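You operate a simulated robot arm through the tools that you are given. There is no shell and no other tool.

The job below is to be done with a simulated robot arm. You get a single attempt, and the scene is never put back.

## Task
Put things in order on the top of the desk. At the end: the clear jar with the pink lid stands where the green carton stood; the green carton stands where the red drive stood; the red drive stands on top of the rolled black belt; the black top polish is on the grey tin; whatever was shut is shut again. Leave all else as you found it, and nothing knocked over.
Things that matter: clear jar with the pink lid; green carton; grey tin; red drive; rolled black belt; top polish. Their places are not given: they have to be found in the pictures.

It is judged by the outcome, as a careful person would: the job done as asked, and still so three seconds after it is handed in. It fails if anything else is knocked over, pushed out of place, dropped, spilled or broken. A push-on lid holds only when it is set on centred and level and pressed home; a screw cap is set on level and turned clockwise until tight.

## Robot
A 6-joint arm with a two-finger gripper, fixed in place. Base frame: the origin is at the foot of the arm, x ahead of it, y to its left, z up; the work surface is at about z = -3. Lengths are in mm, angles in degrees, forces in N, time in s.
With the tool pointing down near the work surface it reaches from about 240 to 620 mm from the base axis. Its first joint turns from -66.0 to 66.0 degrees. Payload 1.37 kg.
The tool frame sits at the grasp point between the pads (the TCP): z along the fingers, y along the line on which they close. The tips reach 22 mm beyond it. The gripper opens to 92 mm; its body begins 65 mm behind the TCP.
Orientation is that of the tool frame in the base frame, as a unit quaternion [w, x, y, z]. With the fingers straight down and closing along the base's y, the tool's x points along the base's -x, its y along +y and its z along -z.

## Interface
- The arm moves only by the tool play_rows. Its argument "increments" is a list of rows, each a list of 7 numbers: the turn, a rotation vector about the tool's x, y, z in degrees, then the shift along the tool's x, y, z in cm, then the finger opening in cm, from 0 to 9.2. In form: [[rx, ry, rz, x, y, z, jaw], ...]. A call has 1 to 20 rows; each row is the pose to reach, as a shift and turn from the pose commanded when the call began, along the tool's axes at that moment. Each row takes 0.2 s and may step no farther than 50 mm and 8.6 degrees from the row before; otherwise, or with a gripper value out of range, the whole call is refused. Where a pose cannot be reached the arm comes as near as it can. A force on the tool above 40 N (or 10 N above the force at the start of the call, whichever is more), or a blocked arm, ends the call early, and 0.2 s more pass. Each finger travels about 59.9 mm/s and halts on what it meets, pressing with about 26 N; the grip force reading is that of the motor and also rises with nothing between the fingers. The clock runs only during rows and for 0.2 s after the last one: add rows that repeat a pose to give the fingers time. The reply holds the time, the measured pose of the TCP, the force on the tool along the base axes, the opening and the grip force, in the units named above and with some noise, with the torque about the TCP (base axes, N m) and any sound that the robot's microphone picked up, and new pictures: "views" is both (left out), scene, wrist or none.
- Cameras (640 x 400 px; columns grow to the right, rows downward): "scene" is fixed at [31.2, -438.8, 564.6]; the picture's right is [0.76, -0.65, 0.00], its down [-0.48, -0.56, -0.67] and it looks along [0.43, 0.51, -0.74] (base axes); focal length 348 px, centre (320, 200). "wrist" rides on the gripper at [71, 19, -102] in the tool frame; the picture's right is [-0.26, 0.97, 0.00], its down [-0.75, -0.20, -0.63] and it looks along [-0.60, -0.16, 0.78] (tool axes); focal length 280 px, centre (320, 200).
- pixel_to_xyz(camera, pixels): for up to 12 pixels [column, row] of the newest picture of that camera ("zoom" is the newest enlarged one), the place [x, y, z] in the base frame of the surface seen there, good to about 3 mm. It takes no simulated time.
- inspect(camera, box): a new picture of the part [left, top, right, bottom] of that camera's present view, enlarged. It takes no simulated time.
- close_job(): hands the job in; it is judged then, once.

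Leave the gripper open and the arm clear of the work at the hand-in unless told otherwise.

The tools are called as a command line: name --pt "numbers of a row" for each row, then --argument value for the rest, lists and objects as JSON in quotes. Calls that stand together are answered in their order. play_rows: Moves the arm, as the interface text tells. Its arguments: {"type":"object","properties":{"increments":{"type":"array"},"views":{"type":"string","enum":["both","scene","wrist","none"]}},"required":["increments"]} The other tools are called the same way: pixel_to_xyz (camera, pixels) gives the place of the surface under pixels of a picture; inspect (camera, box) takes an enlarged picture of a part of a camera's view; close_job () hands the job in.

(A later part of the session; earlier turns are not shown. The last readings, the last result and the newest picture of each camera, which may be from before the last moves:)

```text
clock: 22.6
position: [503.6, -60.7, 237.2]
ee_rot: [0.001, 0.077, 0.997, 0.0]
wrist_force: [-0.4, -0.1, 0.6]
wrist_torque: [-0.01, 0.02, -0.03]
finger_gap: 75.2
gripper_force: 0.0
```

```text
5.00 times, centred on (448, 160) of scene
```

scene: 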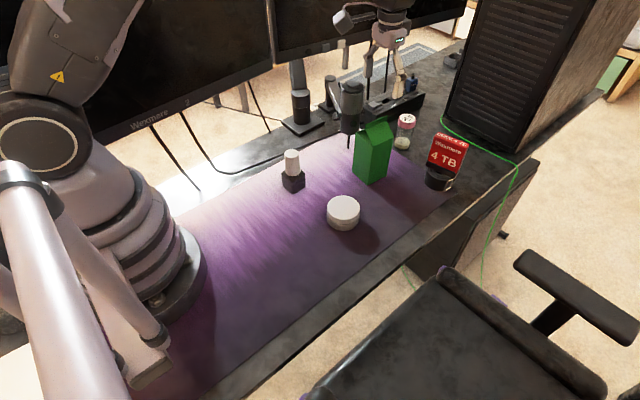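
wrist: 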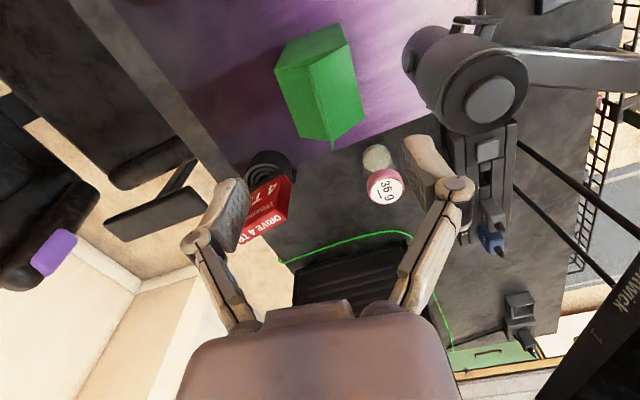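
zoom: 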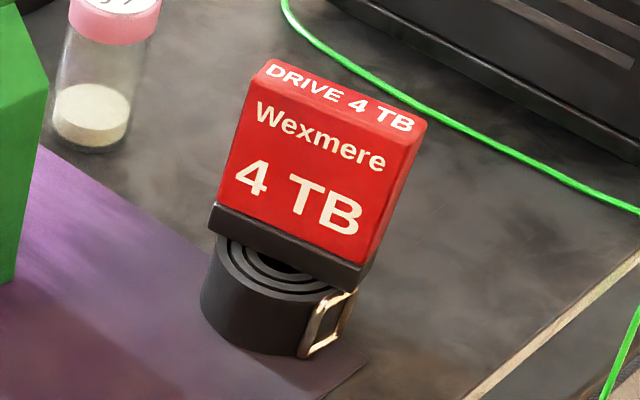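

The drive stands straight. Now I'll measure the carton's four shoulder corners and its ridge from the wrist camera.

pixel_to_xyz --camera "wrist" --pixels '[[275.5, 70.5], [348, 47.5], [363, 116], [302, 136], [309.5, 70], [330, 138], [320, 105], [345, 85], [295, 105], [310, 45], [470, 95], [408, 60]]'

```text
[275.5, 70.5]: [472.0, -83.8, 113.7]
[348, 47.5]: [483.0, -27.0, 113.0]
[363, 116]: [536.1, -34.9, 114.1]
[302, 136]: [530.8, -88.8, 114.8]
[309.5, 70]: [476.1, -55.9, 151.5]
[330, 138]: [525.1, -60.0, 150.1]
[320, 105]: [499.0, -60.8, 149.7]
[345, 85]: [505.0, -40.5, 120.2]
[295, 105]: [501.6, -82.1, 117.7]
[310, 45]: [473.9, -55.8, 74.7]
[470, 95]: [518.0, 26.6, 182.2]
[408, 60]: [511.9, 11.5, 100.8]
```

The carton centres at about (504.5,-60), its shoulders are at z=113 and the ridge at z=150. The mic stays about 16 mm clear of the left finger. I'll lower to TCP z≈95, so the ridge stays below the palm.

play_rows --pt "0 0 0 -0.08 0.08 2.5 7.5" --pt "0 0 0 -0.08 0.08 5.5 7.5" --pt "0 0 0 -0.08 0.08 8.5 7.5" --pt "0 0 0 -0.08 0.08 11.5 7.5" --pt "0 0 0 -0.08 0.08 14.2 7.5" --pt "0 0 0 -0.08 0.08 14.2 7.5"

```text
clock: 24.0
position: [504.4, -61.1, 95.7]
ee_rot: [0.001, 0.079, 0.997, 0.0]
wrist_force: [-0.5, 0.2, 0.0]
wrist_torque: [0.0, -0.01, -0.02]
finger_gap: 75.0
gripper_force: 0.0
```

scene: 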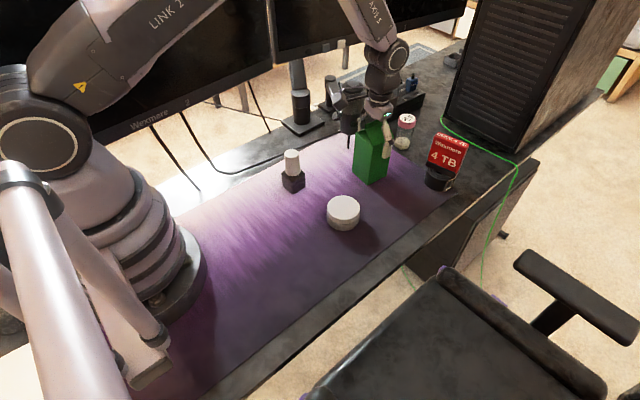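
wrist: 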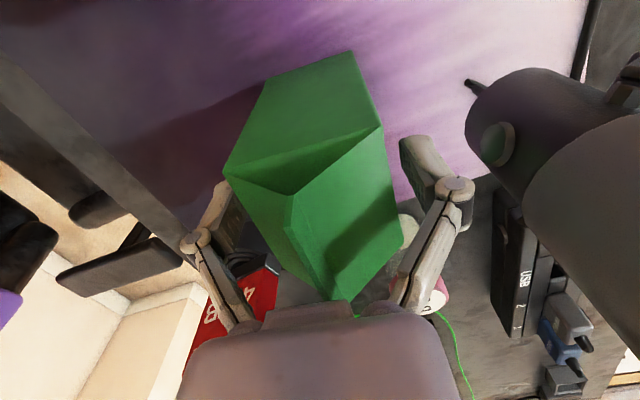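

The fingers straddle the carton with no contact. I'll check the palm-to-ridge clearance in a zoom.

inspect --camera "scene" --box '[330, 70, 430, 190]'

```text
3.33 times, centred on (380, 130) of scene
```

zoom: 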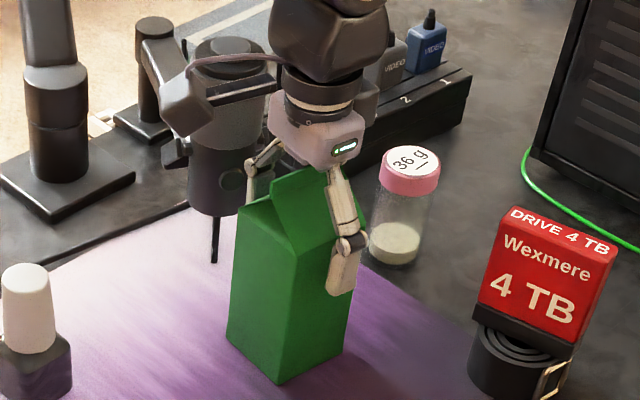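

There is clearance at the palm and the mic. I'll close on the carton and hold.

play_rows --pt "0 0 0 0 0 0 6.2" --pt "0 0 0 0 0 0 5.2" --pt "0 0 0 0 0 0 4.8" --pt "0 0 0 0 0 0 4.8" --pt "0 0 0 0 0 0 4.8" --views "wrist"

```text
clock: 25.2
position: [505.0, -60.6, 96.9]
ee_rot: [0.001, 0.078, 0.997, 0.0]
wrist_force: [1.2, 3.8, 3.6]
wrist_torque: [0.18, -0.02, -0.01]
finger_gap: 60.4
gripper_force: 26.2
```

wrist: 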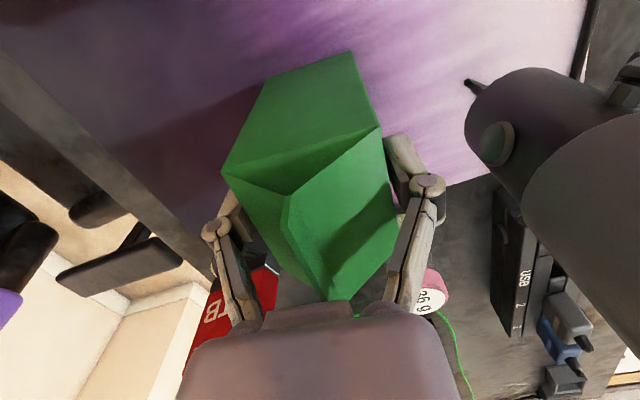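

Gripped at gap 60.4 and 26 N. I'll lift 2 cm slowly to check that it holds.

play_rows --pt "0 0 0 0 0 -0.5 4.8" --pt "0 0 0 0 0 -1.0 4.8" --pt "0 0 0 0 0 -2.0 4.8" --pt "0 0 0 0 0 -2.0 4.8"

inspect --camera "scene" --box '[330, 70, 430, 190]'

```text
clock: 26.2
position: [504.0, -60.0, 115.5]
ee_rot: [0.0, 0.079, 0.997, 0.001]
wrist_force: [-0.1, -0.2, -4.0]
wrist_torque: [0.01, -0.01, 0.0]
finger_gap: 60.3
gripper_force: 26.7
```

scene: 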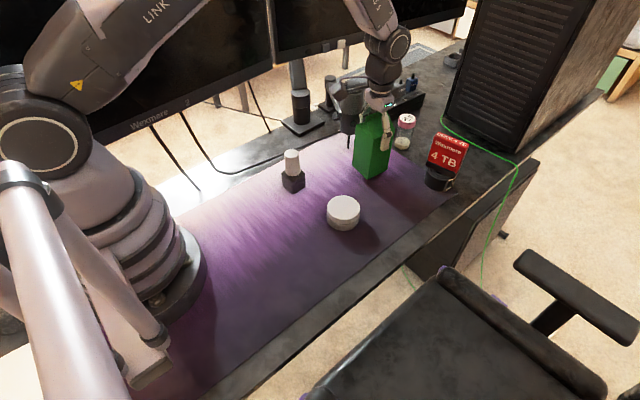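
wrist: 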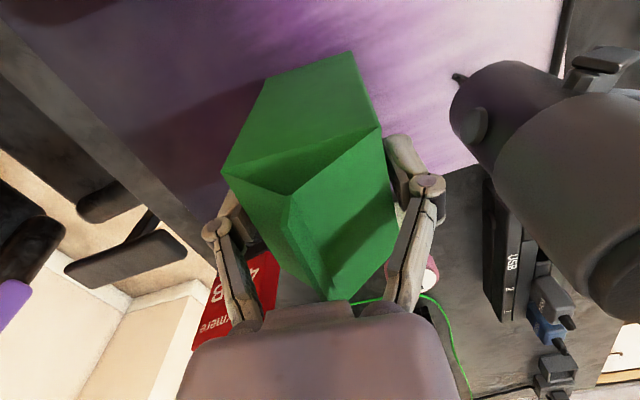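

```text
3.33 times, centred on (380, 130) of scene
```

zoom: 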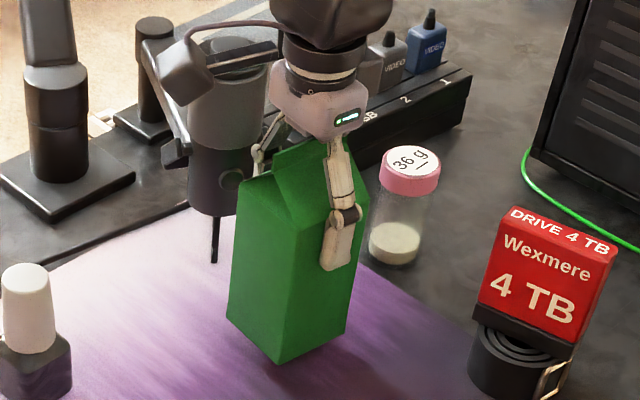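

The carton is held upright with about 4 N of load. I'll lift it to about 110 mm above the desk, then carry it over the tin to above the drive's old place (245.4,-199.5), turning it square to the mat on the way.

play_rows --pt "0 0 0 0 0 -2.5 4.8" --pt "0 0 0 0 0 -5.5 4.8" --pt "0 0 0 0 0 -9.0 4.8" --pt "0 0 0 2.0 -1.5 -9.0 4.8" --pt "0 0 0 5.0 -3.8 -9.0 4.8" --pt "0 0 -1 8.0 -6.1 -9.0 4.8" --pt "0 0 -2 11.0 -8.4 -9.0 4.8" --pt "0 0 -3 14.0 -10.6 -9.0 4.8" --pt "0 0 -4 17.0 -12.9 -9.0 4.8" --pt "0 0 -6 20.0 -15.2 -9.0 4.8" --pt "0 0 -8 22.4 -17.0 -9.0 4.8" --pt "0 0 -8.9 23.39 -17.79 -9.0 4.8" --pt "0 0 -8.9 23.39 -17.79 -9.0 4.8" --pt "0 0 -8.9 23.39 -17.79 -9.0 4.8"

```text
clock: 29.2
position: [245.5, -199.7, 204.0]
ee_rot: [0.0, 0.0, 1.0, 0.0]
wrist_force: [-0.4, -1.1, -3.0]
wrist_torque: [0.02, 0.0, 0.02]
finger_gap: 60.0
gripper_force: 26.3
```

scene: 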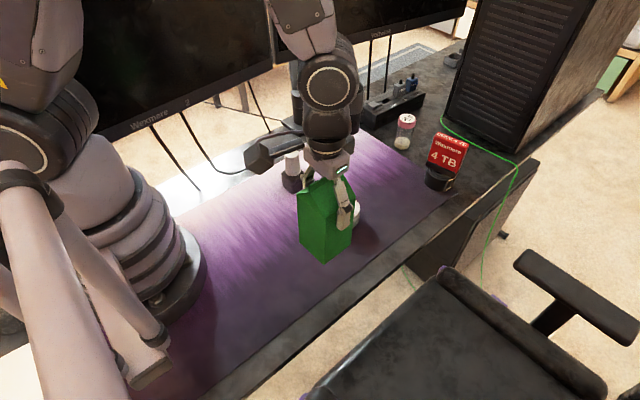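
wrist: 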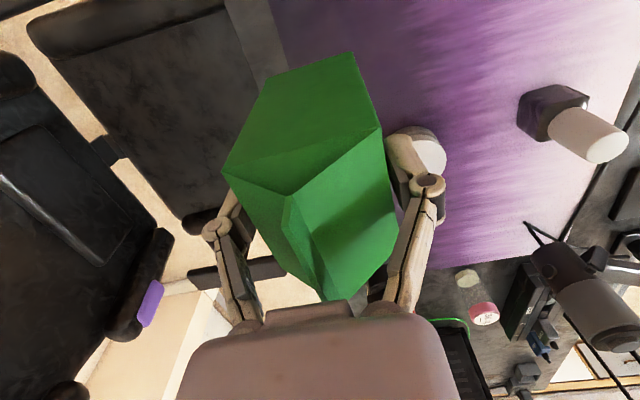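

I'm over the drive's old spot with the carton level. I'll lower to just above the mat (TCP z≈101).

play_rows --pt "0 0 0 0 0 2.5 4.8" --pt "0 0 0 0 0 5.5 4.8" --pt "0 0 0 0 0 8.0 4.8" --pt "0 0 0 0 0 9.5 4.8" --pt "0 0 0 0 0 10.2 4.8" --pt "0 0 0 0 0 10.2 4.8"

inspect --camera "scene" --box '[270, 180, 390, 310]'

```text
clock: 30.6
position: [246.3, -198.4, 100.6]
ee_rot: [0.001, 0.002, 1.0, 0.0]
wrist_force: [-0.1, -0.1, -4.1]
wrist_torque: [-0.02, -0.03, 0.0]
finger_gap: 59.9
gripper_force: 25.9
```

scene: 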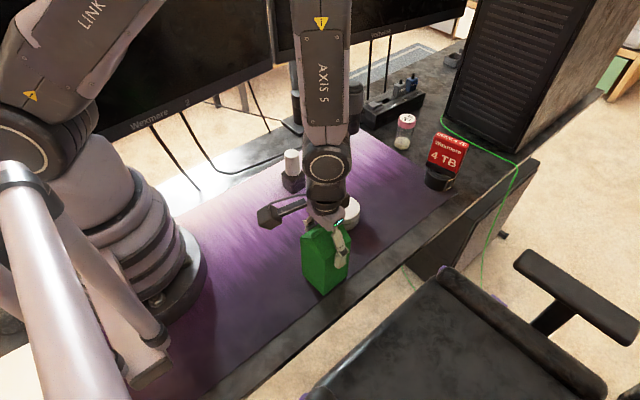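
wrist: 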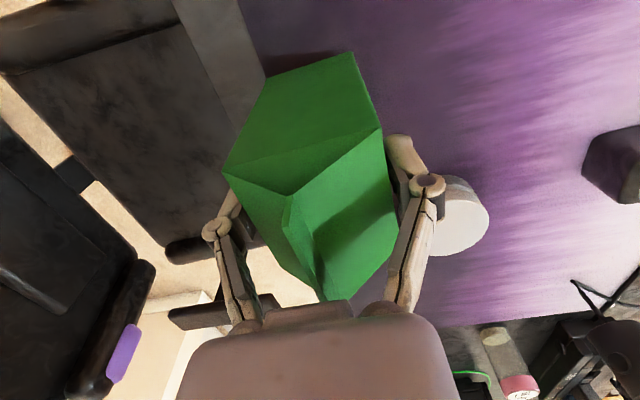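

```text
3.08 times, centred on (330, 245) of scene
```

zoom: 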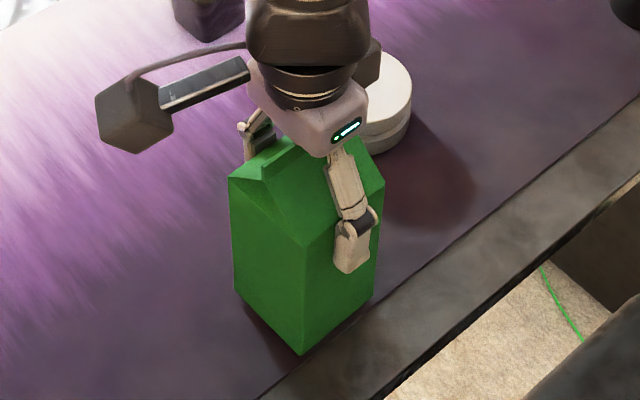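

It hovers a few mm up and is fully on the mat. I'll lower in 1 mm steps until contact.

play_rows --pt "0 0 0 0 0 0.1 4.8" --pt "0 0 0 0 0 0.2 4.8" --pt "0 0 0 0 0 0.2 4.8" --views "none"

play_rows --pt "0 0 0 0 0 0.1 4.8" --pt "0 0 0 0 0 0.1 4.8" --views "none"

```text
clock: 31.4
position: [245.9, -199.9, 100.3]
ee_rot: [0.001, 0.002, 1.0, -0.001]
wrist_force: [0.4, 0.1, -3.3]
wrist_torque: [-0.04, 0.03, 0.02]
finger_gap: 60.0
gripper_force: 26.0
```

```text
clock: 32.0
position: [245.4, -200.0, 99.2]
ee_rot: [0.001, 0.001, 1.0, -0.001]
wrist_force: [0.1, 0.3, -4.0]
wrist_torque: [0.0, 0.0, 0.01]
finger_gap: 59.9
gripper_force: 25.9
```

No contact yet; it still carries -4 N. Continuing in 1 mm steps.

play_rows --pt "0 0 0 0 0 0.1 4.8" --pt "0 0 0 0 0 0.1 4.8" --views "none"

play_rows --pt "0 0 0 0 0 0.1 4.8" --pt "0 0 0 0 0 0.1 4.8" --views "none"

```text
clock: 32.6
position: [245.5, -198.2, 99.0]
ee_rot: [0.0, 0.001, 1.0, 0.0]
wrist_force: [-0.7, 0.2, -4.4]
wrist_torque: [-0.01, 0.04, -0.01]
finger_gap: 59.7
gripper_force: 26.5
```

```text
clock: 33.2
position: [246.2, -199.9, 97.7]
ee_rot: [0.001, 0.0, 1.0, 0.0]
wrist_force: [0.6, 0.0, -4.3]
wrist_torque: [0.01, -0.02, -0.03]
finger_gap: 59.9
gripper_force: 26.1
```

play_rows --pt "0 0 0 0 0 0.1 4.8" --pt "0 0 0 0 0 0.1 4.8" --views "none"

play_rows --pt "0 0 0 0 0 0.1 4.8" --pt "0 0 0 0 0 0.1 4.8" --views "none"

```text
clock: 33.8
position: [246.2, -198.7, 97.5]
ee_rot: [0.001, 0.001, 1.0, 0.001]
wrist_force: [0.6, 0.4, -3.5]
wrist_torque: [0.01, 0.0, 0.0]
finger_gap: 60.0
gripper_force: 26.2
```

```text
clock: 34.4
position: [246.4, -199.0, 97.0]
ee_rot: [0.0, 0.0, 1.0, -0.001]
wrist_force: [-2.8, 2.6, 13.2]
wrist_torque: [-0.09, -0.01, 0.09]
finger_gap: 59.7
gripper_force: 25.9
```

Contact: the force jumped to +13 N, so the carton is on the mat. I'll open the fingers gently.

play_rows --pt "0 0 0 0 0 -0.05 5.9" --pt "0 0 0 0 0 -0.05 6.1" --pt "0 0 0 0 0 -0.05 6.4" --pt "0 0 0 0 0 -0.05 6.9" --pt "0 0 0 0 0 -0.05 7.5" --pt "0 0 0 0 0 -0.05 7.8" --pt "0 0 0 0 0 -0.05 7.8"

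```text
clock: 36.0
position: [246.0, -198.5, 96.0]
ee_rot: [0.001, 0.002, 1.0, 0.0]
wrist_force: [-0.4, 0.1, -0.7]
wrist_torque: [0.0, 0.0, 0.0]
finger_gap: 77.9
gripper_force: 0.1
```

scene: 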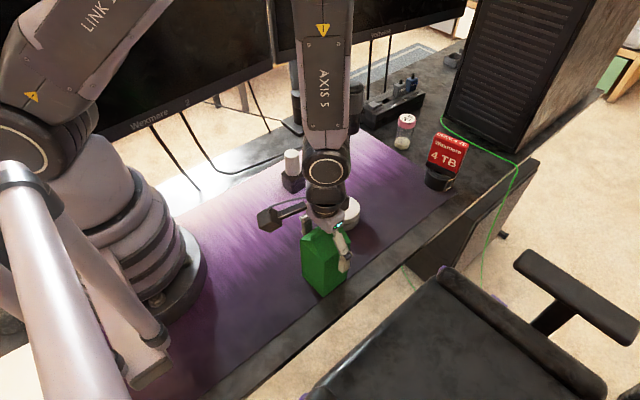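
wrist: 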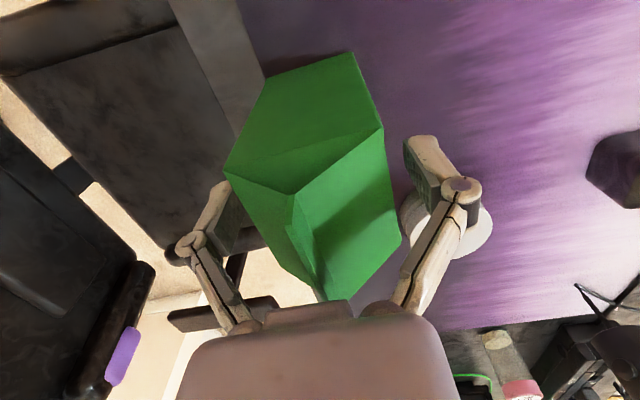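

The carton stands free. I'll rise straight up 13.5 cm to clear its ridge and travel at z≈230 towards the jar, stopping short at (610,-55). On the way I'll yaw -15° to keep the wrist camera block away from the mic.

play_rows --pt "0 0 0 0 0 -1.5 7.8" --pt "0 0 0 0 0 -4.5 7.8" --pt "0 0 0 0 0 -9.0 7.8" --pt "0 0 0 0 0 -13.5 7.8" --pt "0 0 0 -3.0 1.2 -13.5 7.8" --pt "0 0 -2 -7.2 2.9 -13.5 7.6" --pt "0 0 -4 -11.4 4.5 -13.5 7.4" --pt "0 0 -6 -15.6 6.2 -13.5 7.2" --pt "0 0 -8 -19.8 7.8 -13.5 7.0" --pt "0 0 -10 -24.0 9.5 -13.5 7.0" --pt "0 0 -12 -28.2 11.2 -13.5 7.0" --pt "0 0 -14 -32.4 12.8 -13.5 7.0" --pt "0 0 -15 -36.4 14.4 -13.5 7.0" --pt "0 0 -15 -36.4 14.4 -13.5 7.0"

inspect --camera "scene" --box '[270, 180, 390, 310]'

```text
clock: 39.0
position: [608.4, -55.9, 230.1]
ee_rot: [-0.001, -0.129, 0.992, 0.0]
wrist_force: [-1.0, 0.8, -0.2]
wrist_torque: [0.05, 0.08, 0.01]
finger_gap: 70.0
gripper_force: 0.0
```

scene: 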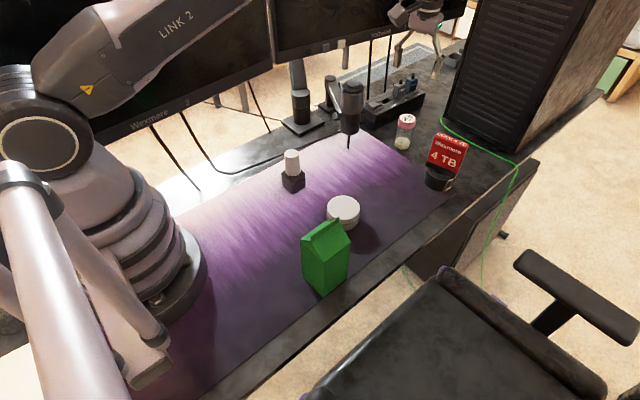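
wrist: 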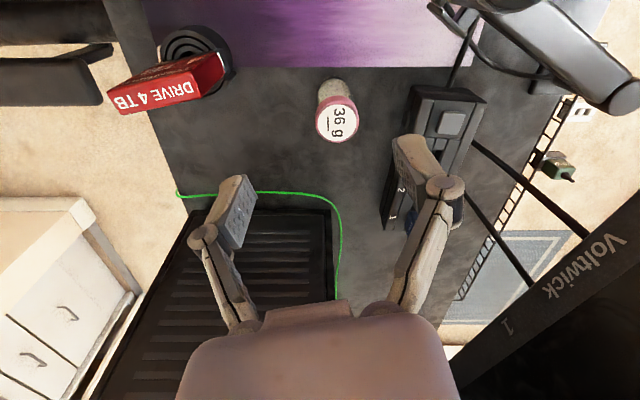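

```text
3.08 times, centred on (330, 245) of scene
```

zoom: 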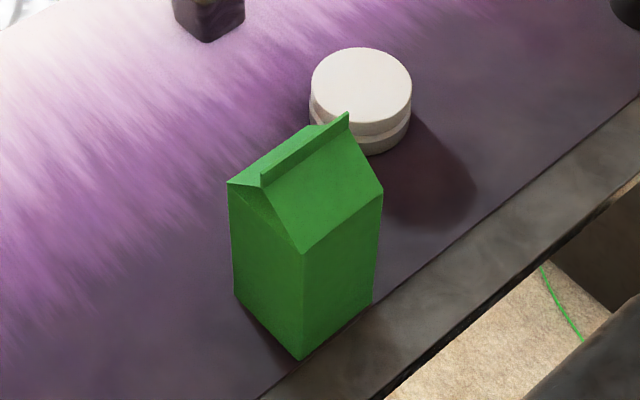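

The carton stands well. A monitor edge shows at the lower right of the wrist view, so I'll check its distance and re-measure the jar from here.

pixel_to_xyz --camera "wrist" --pixels '[[560, 270], [635, 210], [500, 340], [440, 210], [338, 118], [316, 118], [357, 118], [338, 98], [338, 138], [335, 85], [322, 95], [350, 92]]'

inspect --camera "wrist" --box '[290, 60, 386, 160]'

```text
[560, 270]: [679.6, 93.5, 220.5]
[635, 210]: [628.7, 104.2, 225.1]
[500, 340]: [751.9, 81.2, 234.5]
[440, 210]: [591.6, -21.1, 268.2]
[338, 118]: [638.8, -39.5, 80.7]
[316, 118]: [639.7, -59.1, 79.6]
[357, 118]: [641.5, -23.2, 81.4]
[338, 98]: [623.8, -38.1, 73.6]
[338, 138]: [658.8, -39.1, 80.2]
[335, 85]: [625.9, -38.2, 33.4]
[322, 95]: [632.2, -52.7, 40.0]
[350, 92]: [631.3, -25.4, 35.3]
```

```text
4.00 times, centred on (338, 110) of wrist
```

zoom: 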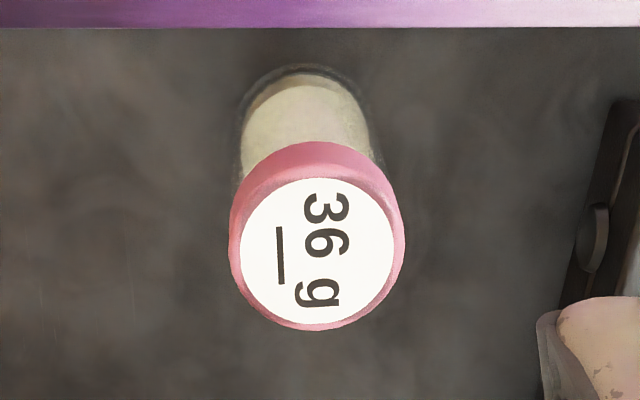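

The monitor is at y ≥ 81, well clear. The jar's axis is at (642,-41). I'll now tilt the tool 12° outward about its closing axis and move to (642,-41,150), above the lid.

play_rows --pt "0 -4 0 -1.2 0.2 2.5 7.0" --pt "0 -8 0 -2.4 0.4 5.0 7.0" --pt "0 -12 0 -3.63 0.58 8.0 7.0" --pt "0 -12 0 -3.63 0.58 8.0 7.0" --pt "0 -12 0 -3.63 0.58 8.0 7.0"

```text
clock: 40.2
position: [643.9, -41.1, 153.2]
ee_rot: [0.105, -0.129, 0.986, 0.013]
wrist_force: [-0.4, -0.4, -0.1]
wrist_torque: [-0.01, 0.0, -0.01]
finger_gap: 69.9
gripper_force: 0.1
```

scene: 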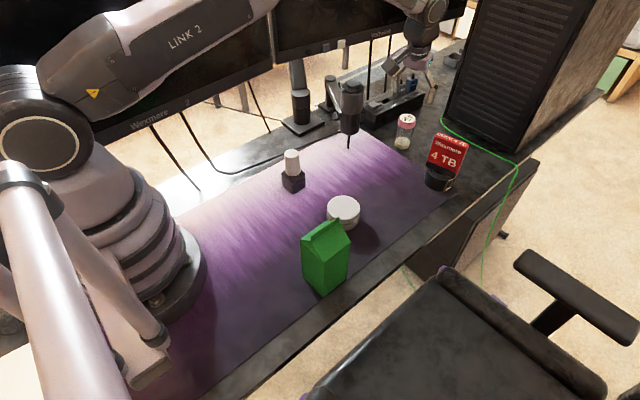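
wrist: 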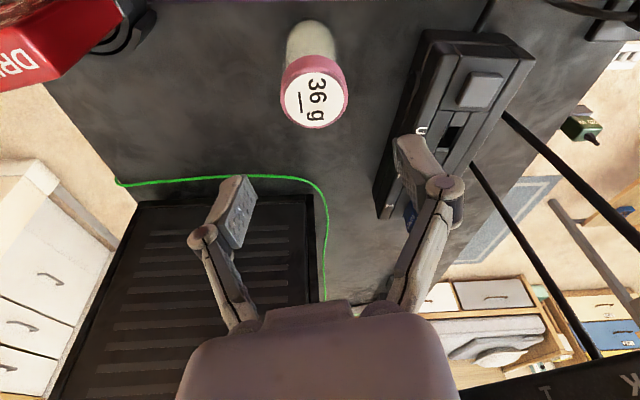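

The tool axis now points (0.20,0.05,-0.98), outward as intended. I'll re-measure the lid from this view before going down.

pixel_to_xyz --camera "wrist" --pixels '[[315, 97], [283, 95], [347, 95], [315, 70], [318, 125], [300, 35], [320, 30], [305, 50]]'

inspect --camera "wrist" --box '[265, 10, 365, 135]'

inspect --camera "scene" --box '[380, 40, 470, 160]'

```text
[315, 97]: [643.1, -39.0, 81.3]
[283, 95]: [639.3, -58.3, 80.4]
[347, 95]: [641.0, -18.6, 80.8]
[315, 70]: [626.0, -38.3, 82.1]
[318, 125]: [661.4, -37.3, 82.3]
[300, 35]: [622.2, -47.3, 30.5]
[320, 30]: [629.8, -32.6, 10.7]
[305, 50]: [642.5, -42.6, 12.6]
```

```text
3.20 times, centred on (315, 72) of wrist
```

zoom: 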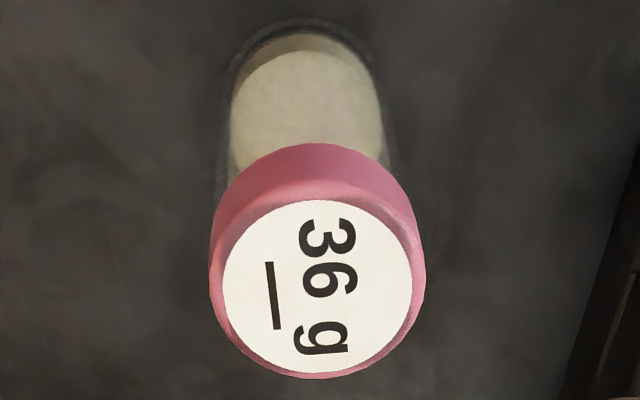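

```text
3.33 times, centred on (425, 100) of scene
```

zoom: 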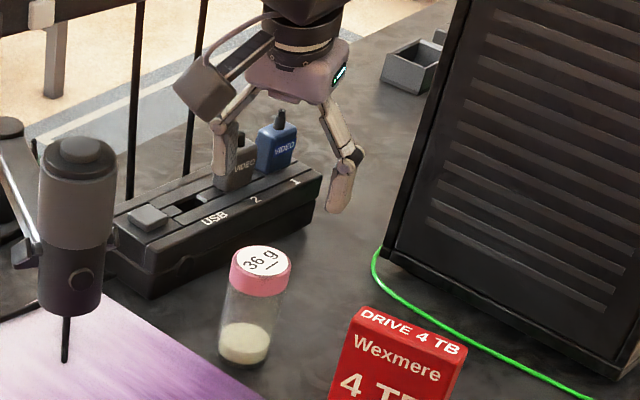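

The lid centre reads (643,-39); averaged over the views the axis is (642.5,-40), right at the TCP. I'll lower straight down in the base frame to TCP z≈36, so the pads take the glass below the lid.

play_rows --pt "0 0 0 0.63 0.05 2.93 7.0" --pt "0 0 0 1.26 0.1 5.87 7.0" --pt "0 0 0 1.85 0.1 8.6 7.0" --pt "0 0 0 2.23 0.1 10.4 7.0" --pt "0 0 0 2.46 0.1 11.44 7.0" --pt "0 0 0 2.46 0.1 11.44 7.0"

inspect --camera "scene" --box '[360, 60, 450, 180]'

```text
clock: 41.6
position: [640.7, -40.3, 34.2]
ee_rot: [0.105, -0.129, 0.986, 0.014]
wrist_force: [0.1, -0.3, 0.8]
wrist_torque: [-0.02, 0.0, -0.04]
finger_gap: 70.0
gripper_force: 0.0
```

scene: 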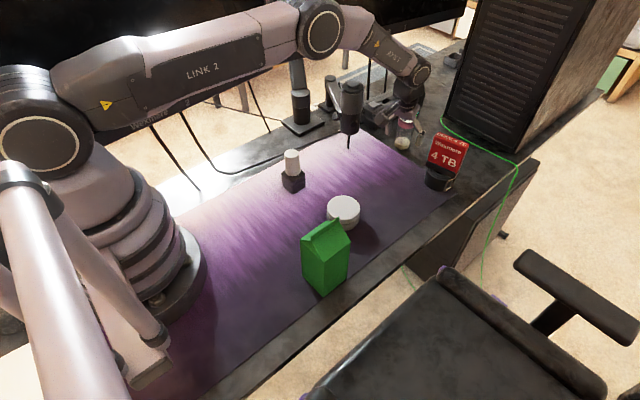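
wrist: 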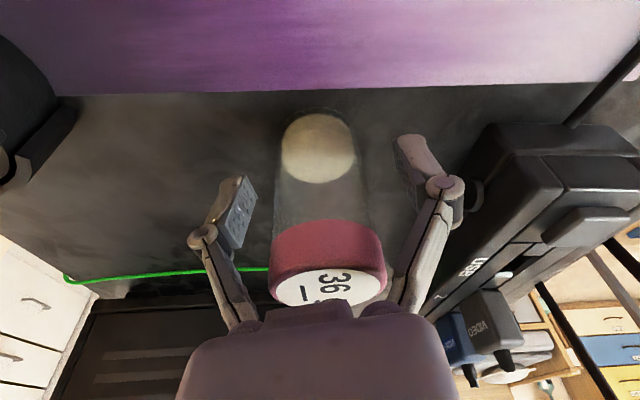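

```text
3.33 times, centred on (405, 120) of scene
```

zoom: 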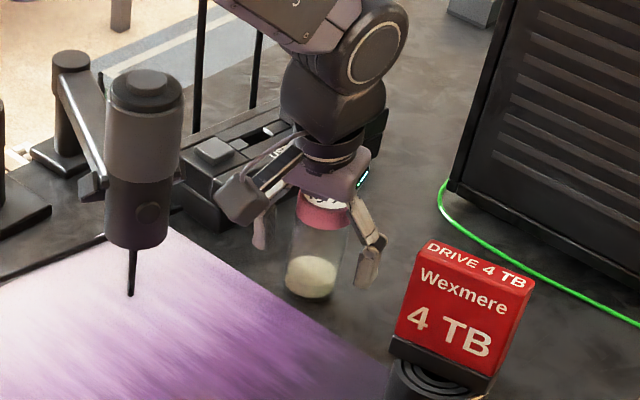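

The jar stands between the fingers, the lid clear of the palm. I'll close on the glass and hold.

play_rows --pt "0 0 0 0 0 0 5.5" --pt "0 0 0 0 0 0 4.4" --pt "0 0 0 0 0 0 3.6" --pt "0 0 0 0 0 0 3.0" --pt "0 0 0 0 0 0 3.0" --pt "0 0 0 0 0 0 3.0"

```text
clock: 43.0
position: [641.8, -39.5, 35.6]
ee_rot: [0.104, -0.129, 0.986, 0.013]
wrist_force: [-0.9, -0.4, 2.1]
wrist_torque: [0.01, -0.01, 0.03]
finger_gap: 40.8
gripper_force: 26.2
```

scene: 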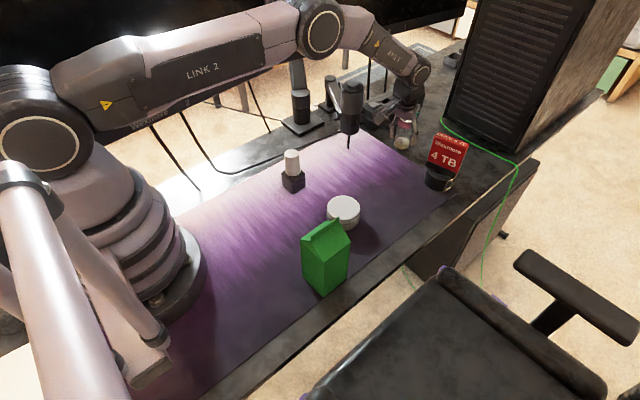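
wrist: 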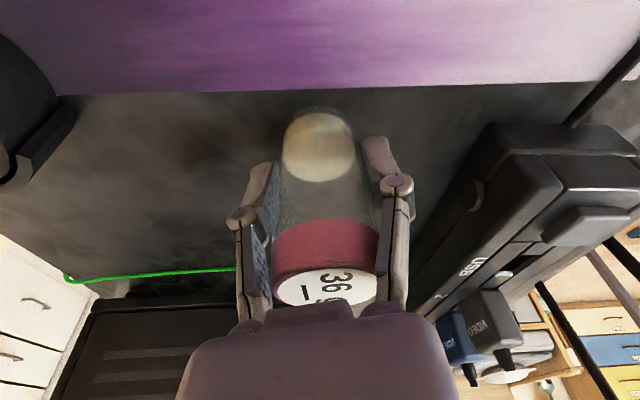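

Gripped at gap 40.8 and 26 N. I'll lift 15 mm straight up and check that it hangs upright.

play_rows --pt "0 0 0 -0.105 0 -0.49 3.0" --pt "0 0 0 -0.21 0 -0.98 3.0" --pt "0 0 0 -0.316 0 -1.467 3.0" --pt "0 0 0 -0.316 0 -1.467 3.0"

inspect --camera "scene" --box '[360, 60, 450, 180]'

```text
clock: 44.0
position: [642.6, -42.6, 49.4]
ee_rot: [0.104, -0.129, 0.986, 0.013]
wrist_force: [-0.6, 0.2, -0.4]
wrist_torque: [0.02, -0.01, 0.02]
finger_gap: 40.8
gripper_force: 26.0
```

scene: 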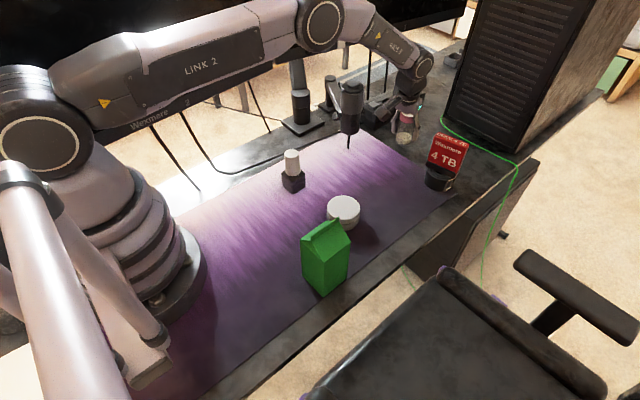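
wrist: 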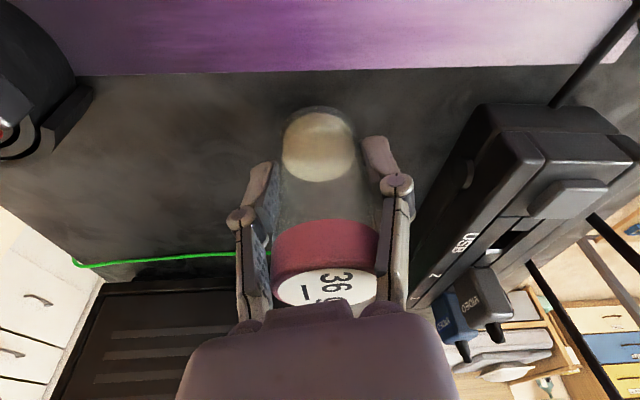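

```text
3.33 times, centred on (405, 120) of scene
```

zoom: 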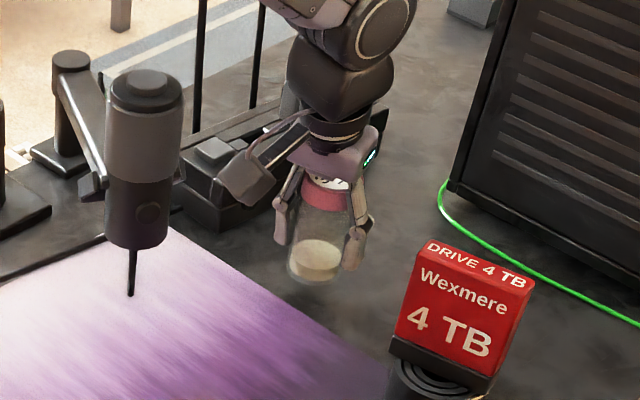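

The jar is up and upright. I'll raise it 5 cm more and carry it at constant tilt to above the carton's old place (504.5,-60).

play_rows --pt "0 0 0 -0.526 0 -2.445 3.0" --pt "0 0 0 -1.052 -0.007 -4.89 3.0" --pt "0 0 0 1.4 0.29 -5.42 3.0" --pt "0 0 0 4.33 0.65 -6.05 3.0" --pt "0 0 0 7.26 1.01 -6.68 3.0" --pt "0 0 0 10.2 1.37 -7.32 3.0" --pt "0 0 0 12.405 1.635 -7.79 3.0" --pt "0 0 0 12.405 1.635 -7.79 3.0" --pt "0 0 0 12.405 1.635 -7.79 3.0"

inspect --camera "scene" --box '[320, 70, 430, 200]'

```text
clock: 46.0
position: [504.7, -59.5, 100.5]
ee_rot: [0.104, -0.129, 0.986, 0.012]
wrist_force: [0.3, 0.4, -1.1]
wrist_torque: [0.01, -0.01, -0.01]
finger_gap: 40.8
gripper_force: 26.1
```

scene: 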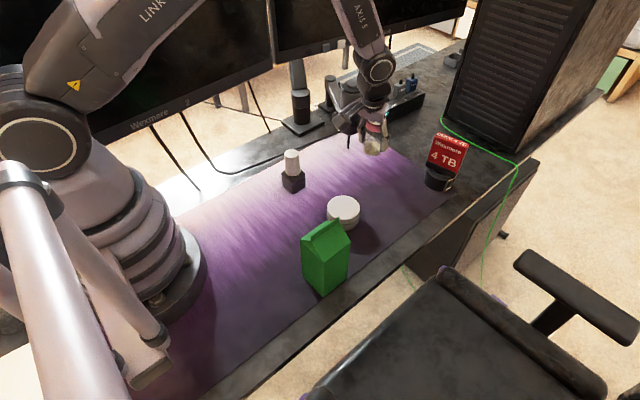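
wrist: 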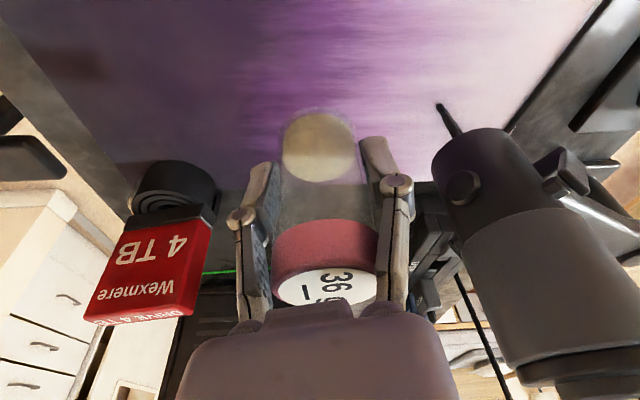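

```text
3.08 times, centred on (375, 135) of scene
```

zoom: 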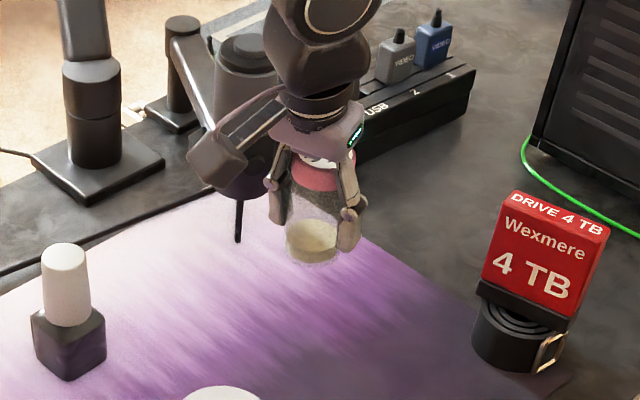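

It's over the spot at (504.7,-59.5). I'll lower 54 mm straight down to just above the mat.

play_rows --pt "0 0 0 0.42 0 1.96 3.0" --pt "0 0 0 0.84 0 3.91 3.0" --pt "0 0 0 1.136 0.01 5.28 3.0" --pt "0 0 0 1.136 0.01 5.28 3.0"

inspect --camera "scene" --box '[320, 70, 430, 200]'

```text
clock: 47.0
position: [506.7, -59.7, 46.5]
ee_rot: [0.104, -0.129, 0.986, 0.014]
wrist_force: [0.8, 0.5, -1.2]
wrist_torque: [-0.01, 0.0, 0.01]
finger_gap: 40.6
gripper_force: 26.3
```

scene: 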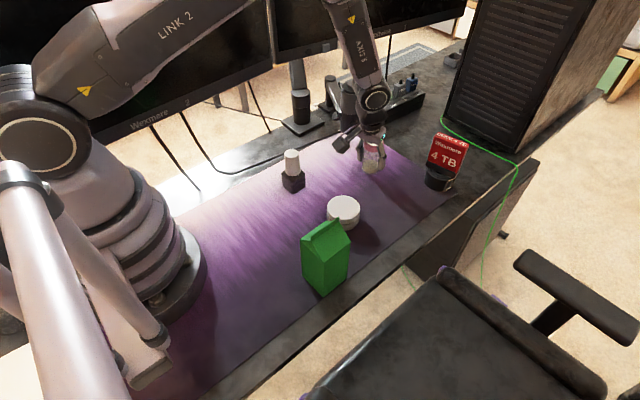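
wrist: 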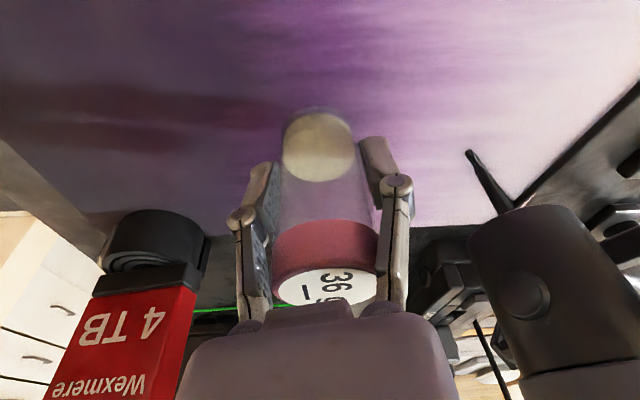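

```text
3.08 times, centred on (375, 135) of scene
```

zoom: 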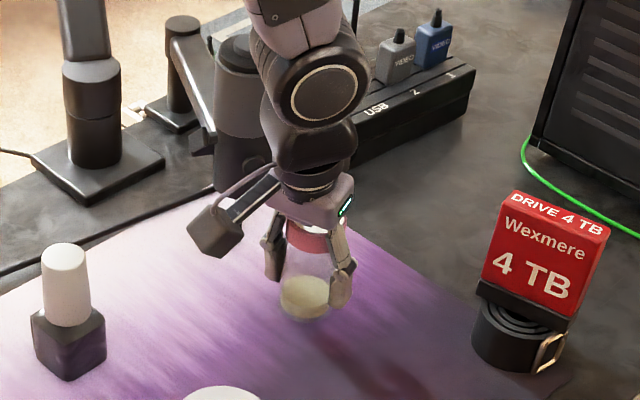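

No contact yet, with a few mm to go. I'll lower 4 mm, then 1 mm at a time.

play_rows --pt "0 0 0 0.042 0 0.196 3.0" --pt "0 0 0 0.084 0 0.391 3.0" --pt "0 0 0 0.084 0 0.391 3.0" --views "none"

play_rows --pt "0 0 0 0.021 0 0.098 3.0" --pt "0 0 0 0.021 0 0.098 3.0" --views "none"

play_rows --pt "0 0 0 0.021 0 0.098 3.0" --pt "0 0 0 0.021 0 0.098 3.0" --views "none"

```text
clock: 47.8
position: [505.6, -58.7, 41.6]
ee_rot: [0.105, -0.129, 0.986, 0.014]
wrist_force: [0.6, -0.2, -0.3]
wrist_torque: [0.03, -0.01, -0.01]
finger_gap: 40.7
gripper_force: 26.5
```

```text
clock: 48.4
position: [505.6, -59.2, 41.2]
ee_rot: [0.104, -0.13, 0.986, 0.015]
wrist_force: [-0.4, 0.0, -0.5]
wrist_torque: [0.0, -0.02, 0.01]
finger_gap: 40.3
gripper_force: 26.1
```

```text
clock: 49.0
position: [505.9, -59.7, 40.9]
ee_rot: [0.105, -0.128, 0.986, 0.014]
wrist_force: [-0.4, 0.1, -0.7]
wrist_torque: [-0.02, 0.02, 0.01]
finger_gap: 40.6
gripper_force: 26.3
```

Still in the air (force about -0.6 N). I'll continue 1 mm at a time.

play_rows --pt "0 0 0 0.021 0 0.098 3.0" --pt "0 0 0 0.021 0 0.098 3.0" --views "none"

play_rows --pt "0 0 0 0.021 0 0.098 3.0" --pt "0 0 0 0.021 0 0.098 3.0" --views "none"

```text
clock: 49.6
position: [504.7, -59.4, 39.6]
ee_rot: [0.105, -0.129, 0.986, 0.014]
wrist_force: [0.8, -0.3, 0.3]
wrist_torque: [-0.01, -0.01, 0.01]
finger_gap: 40.9
gripper_force: 26.1
```

```text
clock: 50.2
position: [505.8, -59.6, 37.5]
ee_rot: [0.104, -0.13, 0.986, 0.015]
wrist_force: [0.7, 0.3, 0.0]
wrist_torque: [0.02, -0.03, -0.03]
finger_gap: 40.7
gripper_force: 25.7
```

play_rows --pt "0 0 0 0.021 0 0.098 3.0" --pt "0 0 0 0.021 0 0.098 3.0" --views "none"

play_rows --pt "0 0 0 0.01 0 0.05 3.0" --pt "0 0 0 0.01 0 0.05 3.0" --views "scene"

inspect --camera "scene" --box '[340, 110, 410, 195]'

```text
clock: 50.8
position: [506.9, -59.3, 38.4]
ee_rot: [0.106, -0.129, 0.986, 0.013]
wrist_force: [-6.3, 1.4, 17.1]
wrist_torque: [0.08, -0.07, 0.01]
finger_gap: 40.3
gripper_force: 25.7
```

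```text
clock: 51.4
position: [506.2, -59.8, 37.6]
ee_rot: [0.105, -0.129, 0.986, 0.013]
wrist_force: [-5.2, 3.0, 22.7]
wrist_torque: [0.26, -0.18, 0.09]
finger_gap: 40.7
gripper_force: 25.9
```

scene: 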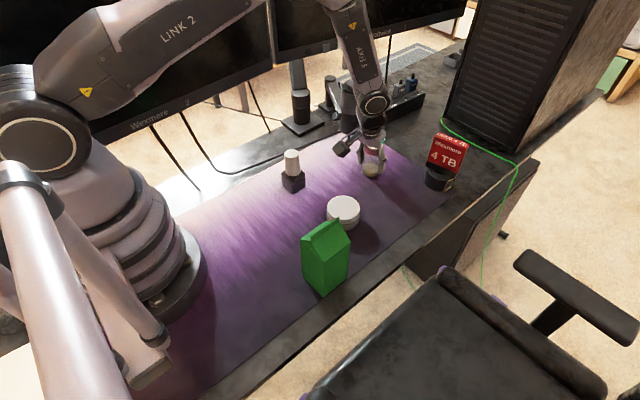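

```text
4.71 times, centred on (375, 152) of scene
```

zoom: 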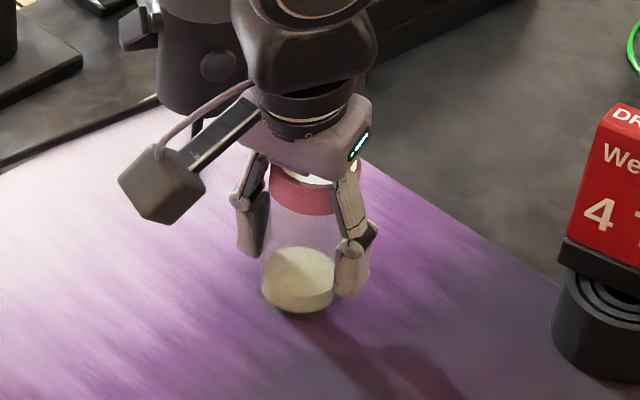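

The jar is on the mat, pressing a bit hard at 22 N. I'll ease back 1 mm to relieve it, then open the fingers gently.

play_rows --pt "0 0 0 -0.02 0 -0.095 3.0" --pt "0 0 0 -0.02 0 -0.095 3.0" --views "none"

play_rows --pt "0 0 0 0 0 0 3.9" --pt "0 0 0 0 0 0 4.2" --pt "0 0 0 0 0 0 4.6" --pt "0 0 0 0 0 0 5.4" --pt "0 0 0 0 0 0 6.4" --pt "0 0 0 0 0 0 7.0" --pt "0 0 0 0 0 0 7.0"

```text
clock: 52.0
position: [506.8, -60.1, 39.5]
ee_rot: [0.105, -0.128, 0.986, 0.013]
wrist_force: [4.6, 0.8, 9.6]
wrist_torque: [0.11, -0.36, -0.02]
finger_gap: 40.6
gripper_force: 26.0
```

```text
clock: 53.6
position: [505.2, -59.3, 37.1]
ee_rot: [0.105, -0.129, 0.986, 0.014]
wrist_force: [0.6, 0.7, -0.4]
wrist_torque: [-0.01, 0.01, 0.02]
finger_gap: 70.0
gripper_force: 0.1
```

scene: 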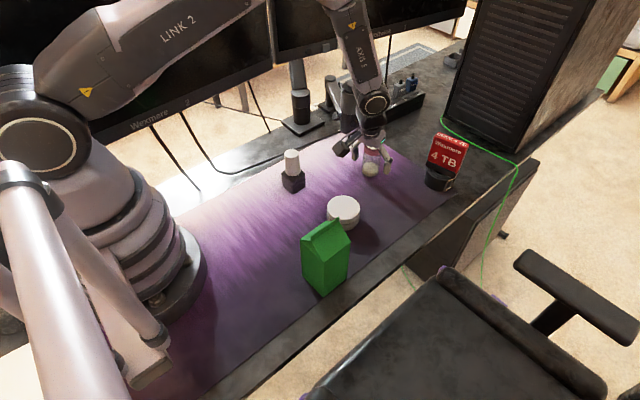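
wrist: 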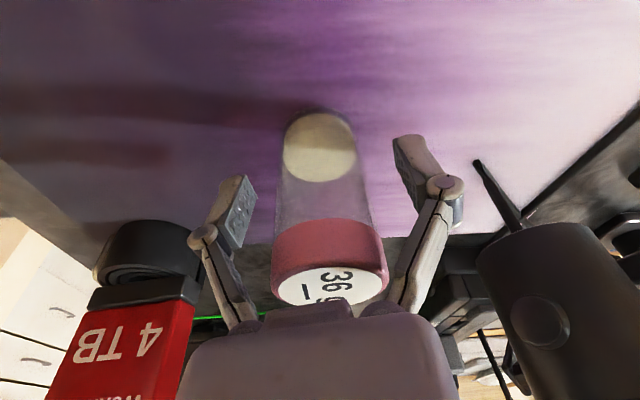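

The jar stands on its own. Before the polish, I'll check where the monitors and the cable by the polish are.

pixel_to_xyz --camera "scene" --pixels '[[110, 140], [160, 120], [210, 105], [262, 88], [285, 62], [400, 33], [195, 188], [230, 175], [250, 165], [275, 135], [180, 60], [240, 40]]'

inspect --camera "scene" --box '[220, 110, 330, 210]'

```text
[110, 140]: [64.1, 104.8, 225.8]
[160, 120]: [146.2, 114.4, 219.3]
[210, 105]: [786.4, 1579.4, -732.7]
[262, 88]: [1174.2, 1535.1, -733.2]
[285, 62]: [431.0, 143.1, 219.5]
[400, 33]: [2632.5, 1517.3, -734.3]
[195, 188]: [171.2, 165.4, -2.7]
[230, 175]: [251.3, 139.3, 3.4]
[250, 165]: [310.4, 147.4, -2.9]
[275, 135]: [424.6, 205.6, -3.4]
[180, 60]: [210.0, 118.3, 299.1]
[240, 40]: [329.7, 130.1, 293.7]
```

```text
4.00 times, centred on (275, 160) of scene
```

zoom: 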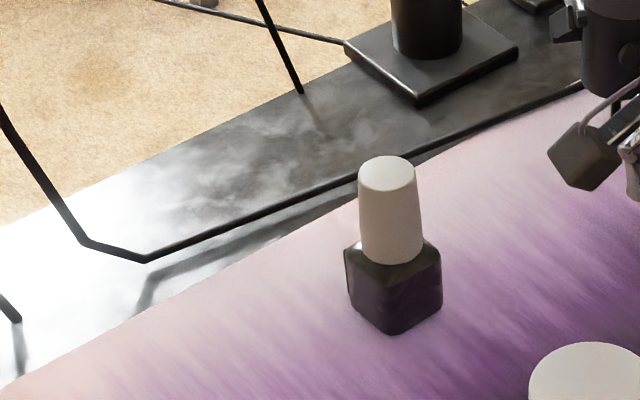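

The monitor's face is at y≈105–130 and z>220 near there, and the cable is at y≥139, clear of the fingers. I'll check the arm's own half-width so turning to the polish keeps it off the monitor.

pixel_to_xyz --camera "scene" --pixels '[[165, 20], [120, 40], [80, 60], [30, 110], [60, 130], [360, 50], [375, 100], [350, 20], [240, 5], [30, 75]]'

```text
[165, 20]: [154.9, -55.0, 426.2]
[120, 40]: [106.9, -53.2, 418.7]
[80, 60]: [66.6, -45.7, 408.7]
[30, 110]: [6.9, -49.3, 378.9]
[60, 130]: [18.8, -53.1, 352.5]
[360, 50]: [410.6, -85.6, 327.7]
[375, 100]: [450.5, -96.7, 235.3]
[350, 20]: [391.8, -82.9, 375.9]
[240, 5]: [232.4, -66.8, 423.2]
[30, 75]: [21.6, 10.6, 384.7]
```

The arm's links are about 40 mm half-width, so it will stay more than 50 mm from the monitor. I'll rise straight up 150 mm off the jar, then back away and take out the 12° tilt.

play_rows --pt "0 0 0 -0.42 0 -1.96 7.0" --pt "0 0 0 -1.26 0 -5.87 7.0" --pt "0 0 0 -2.21 0 -10.27 7.0" --pt "0 0 0 -3.156 0 -14.67 7.0" --pt "0 6 0 0.624 1.03 -15.49 7.0" --pt "0 12 0 4.404 2.06 -16.3 7.0" --pt "0 12 0 4.404 2.06 -16.3 7.0"

inspect --camera "scene" --box '[340, 90, 430, 195]'

```text
clock: 55.2
position: [423.0, -60.7, 188.0]
ee_rot: [0.0, -0.13, 0.992, -0.001]
wrist_force: [0.0, 0.5, -0.6]
wrist_torque: [-0.02, 0.0, -0.02]
finger_gap: 70.0
gripper_force: 0.0
```

scene: 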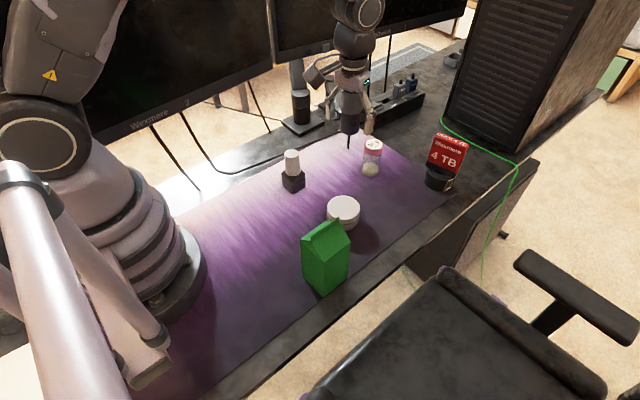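
wrist: 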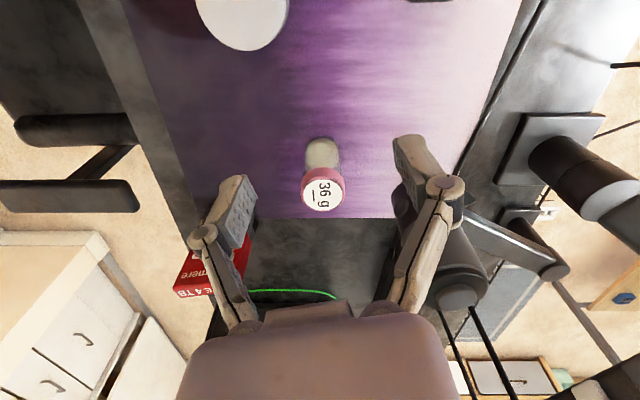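

```text
3.81 times, centred on (385, 142) of scene
```

zoom: 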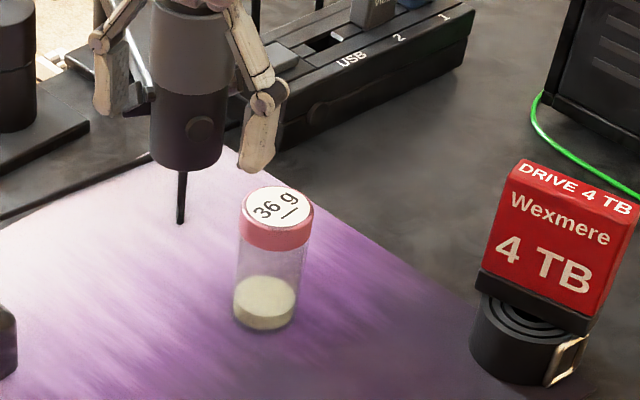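

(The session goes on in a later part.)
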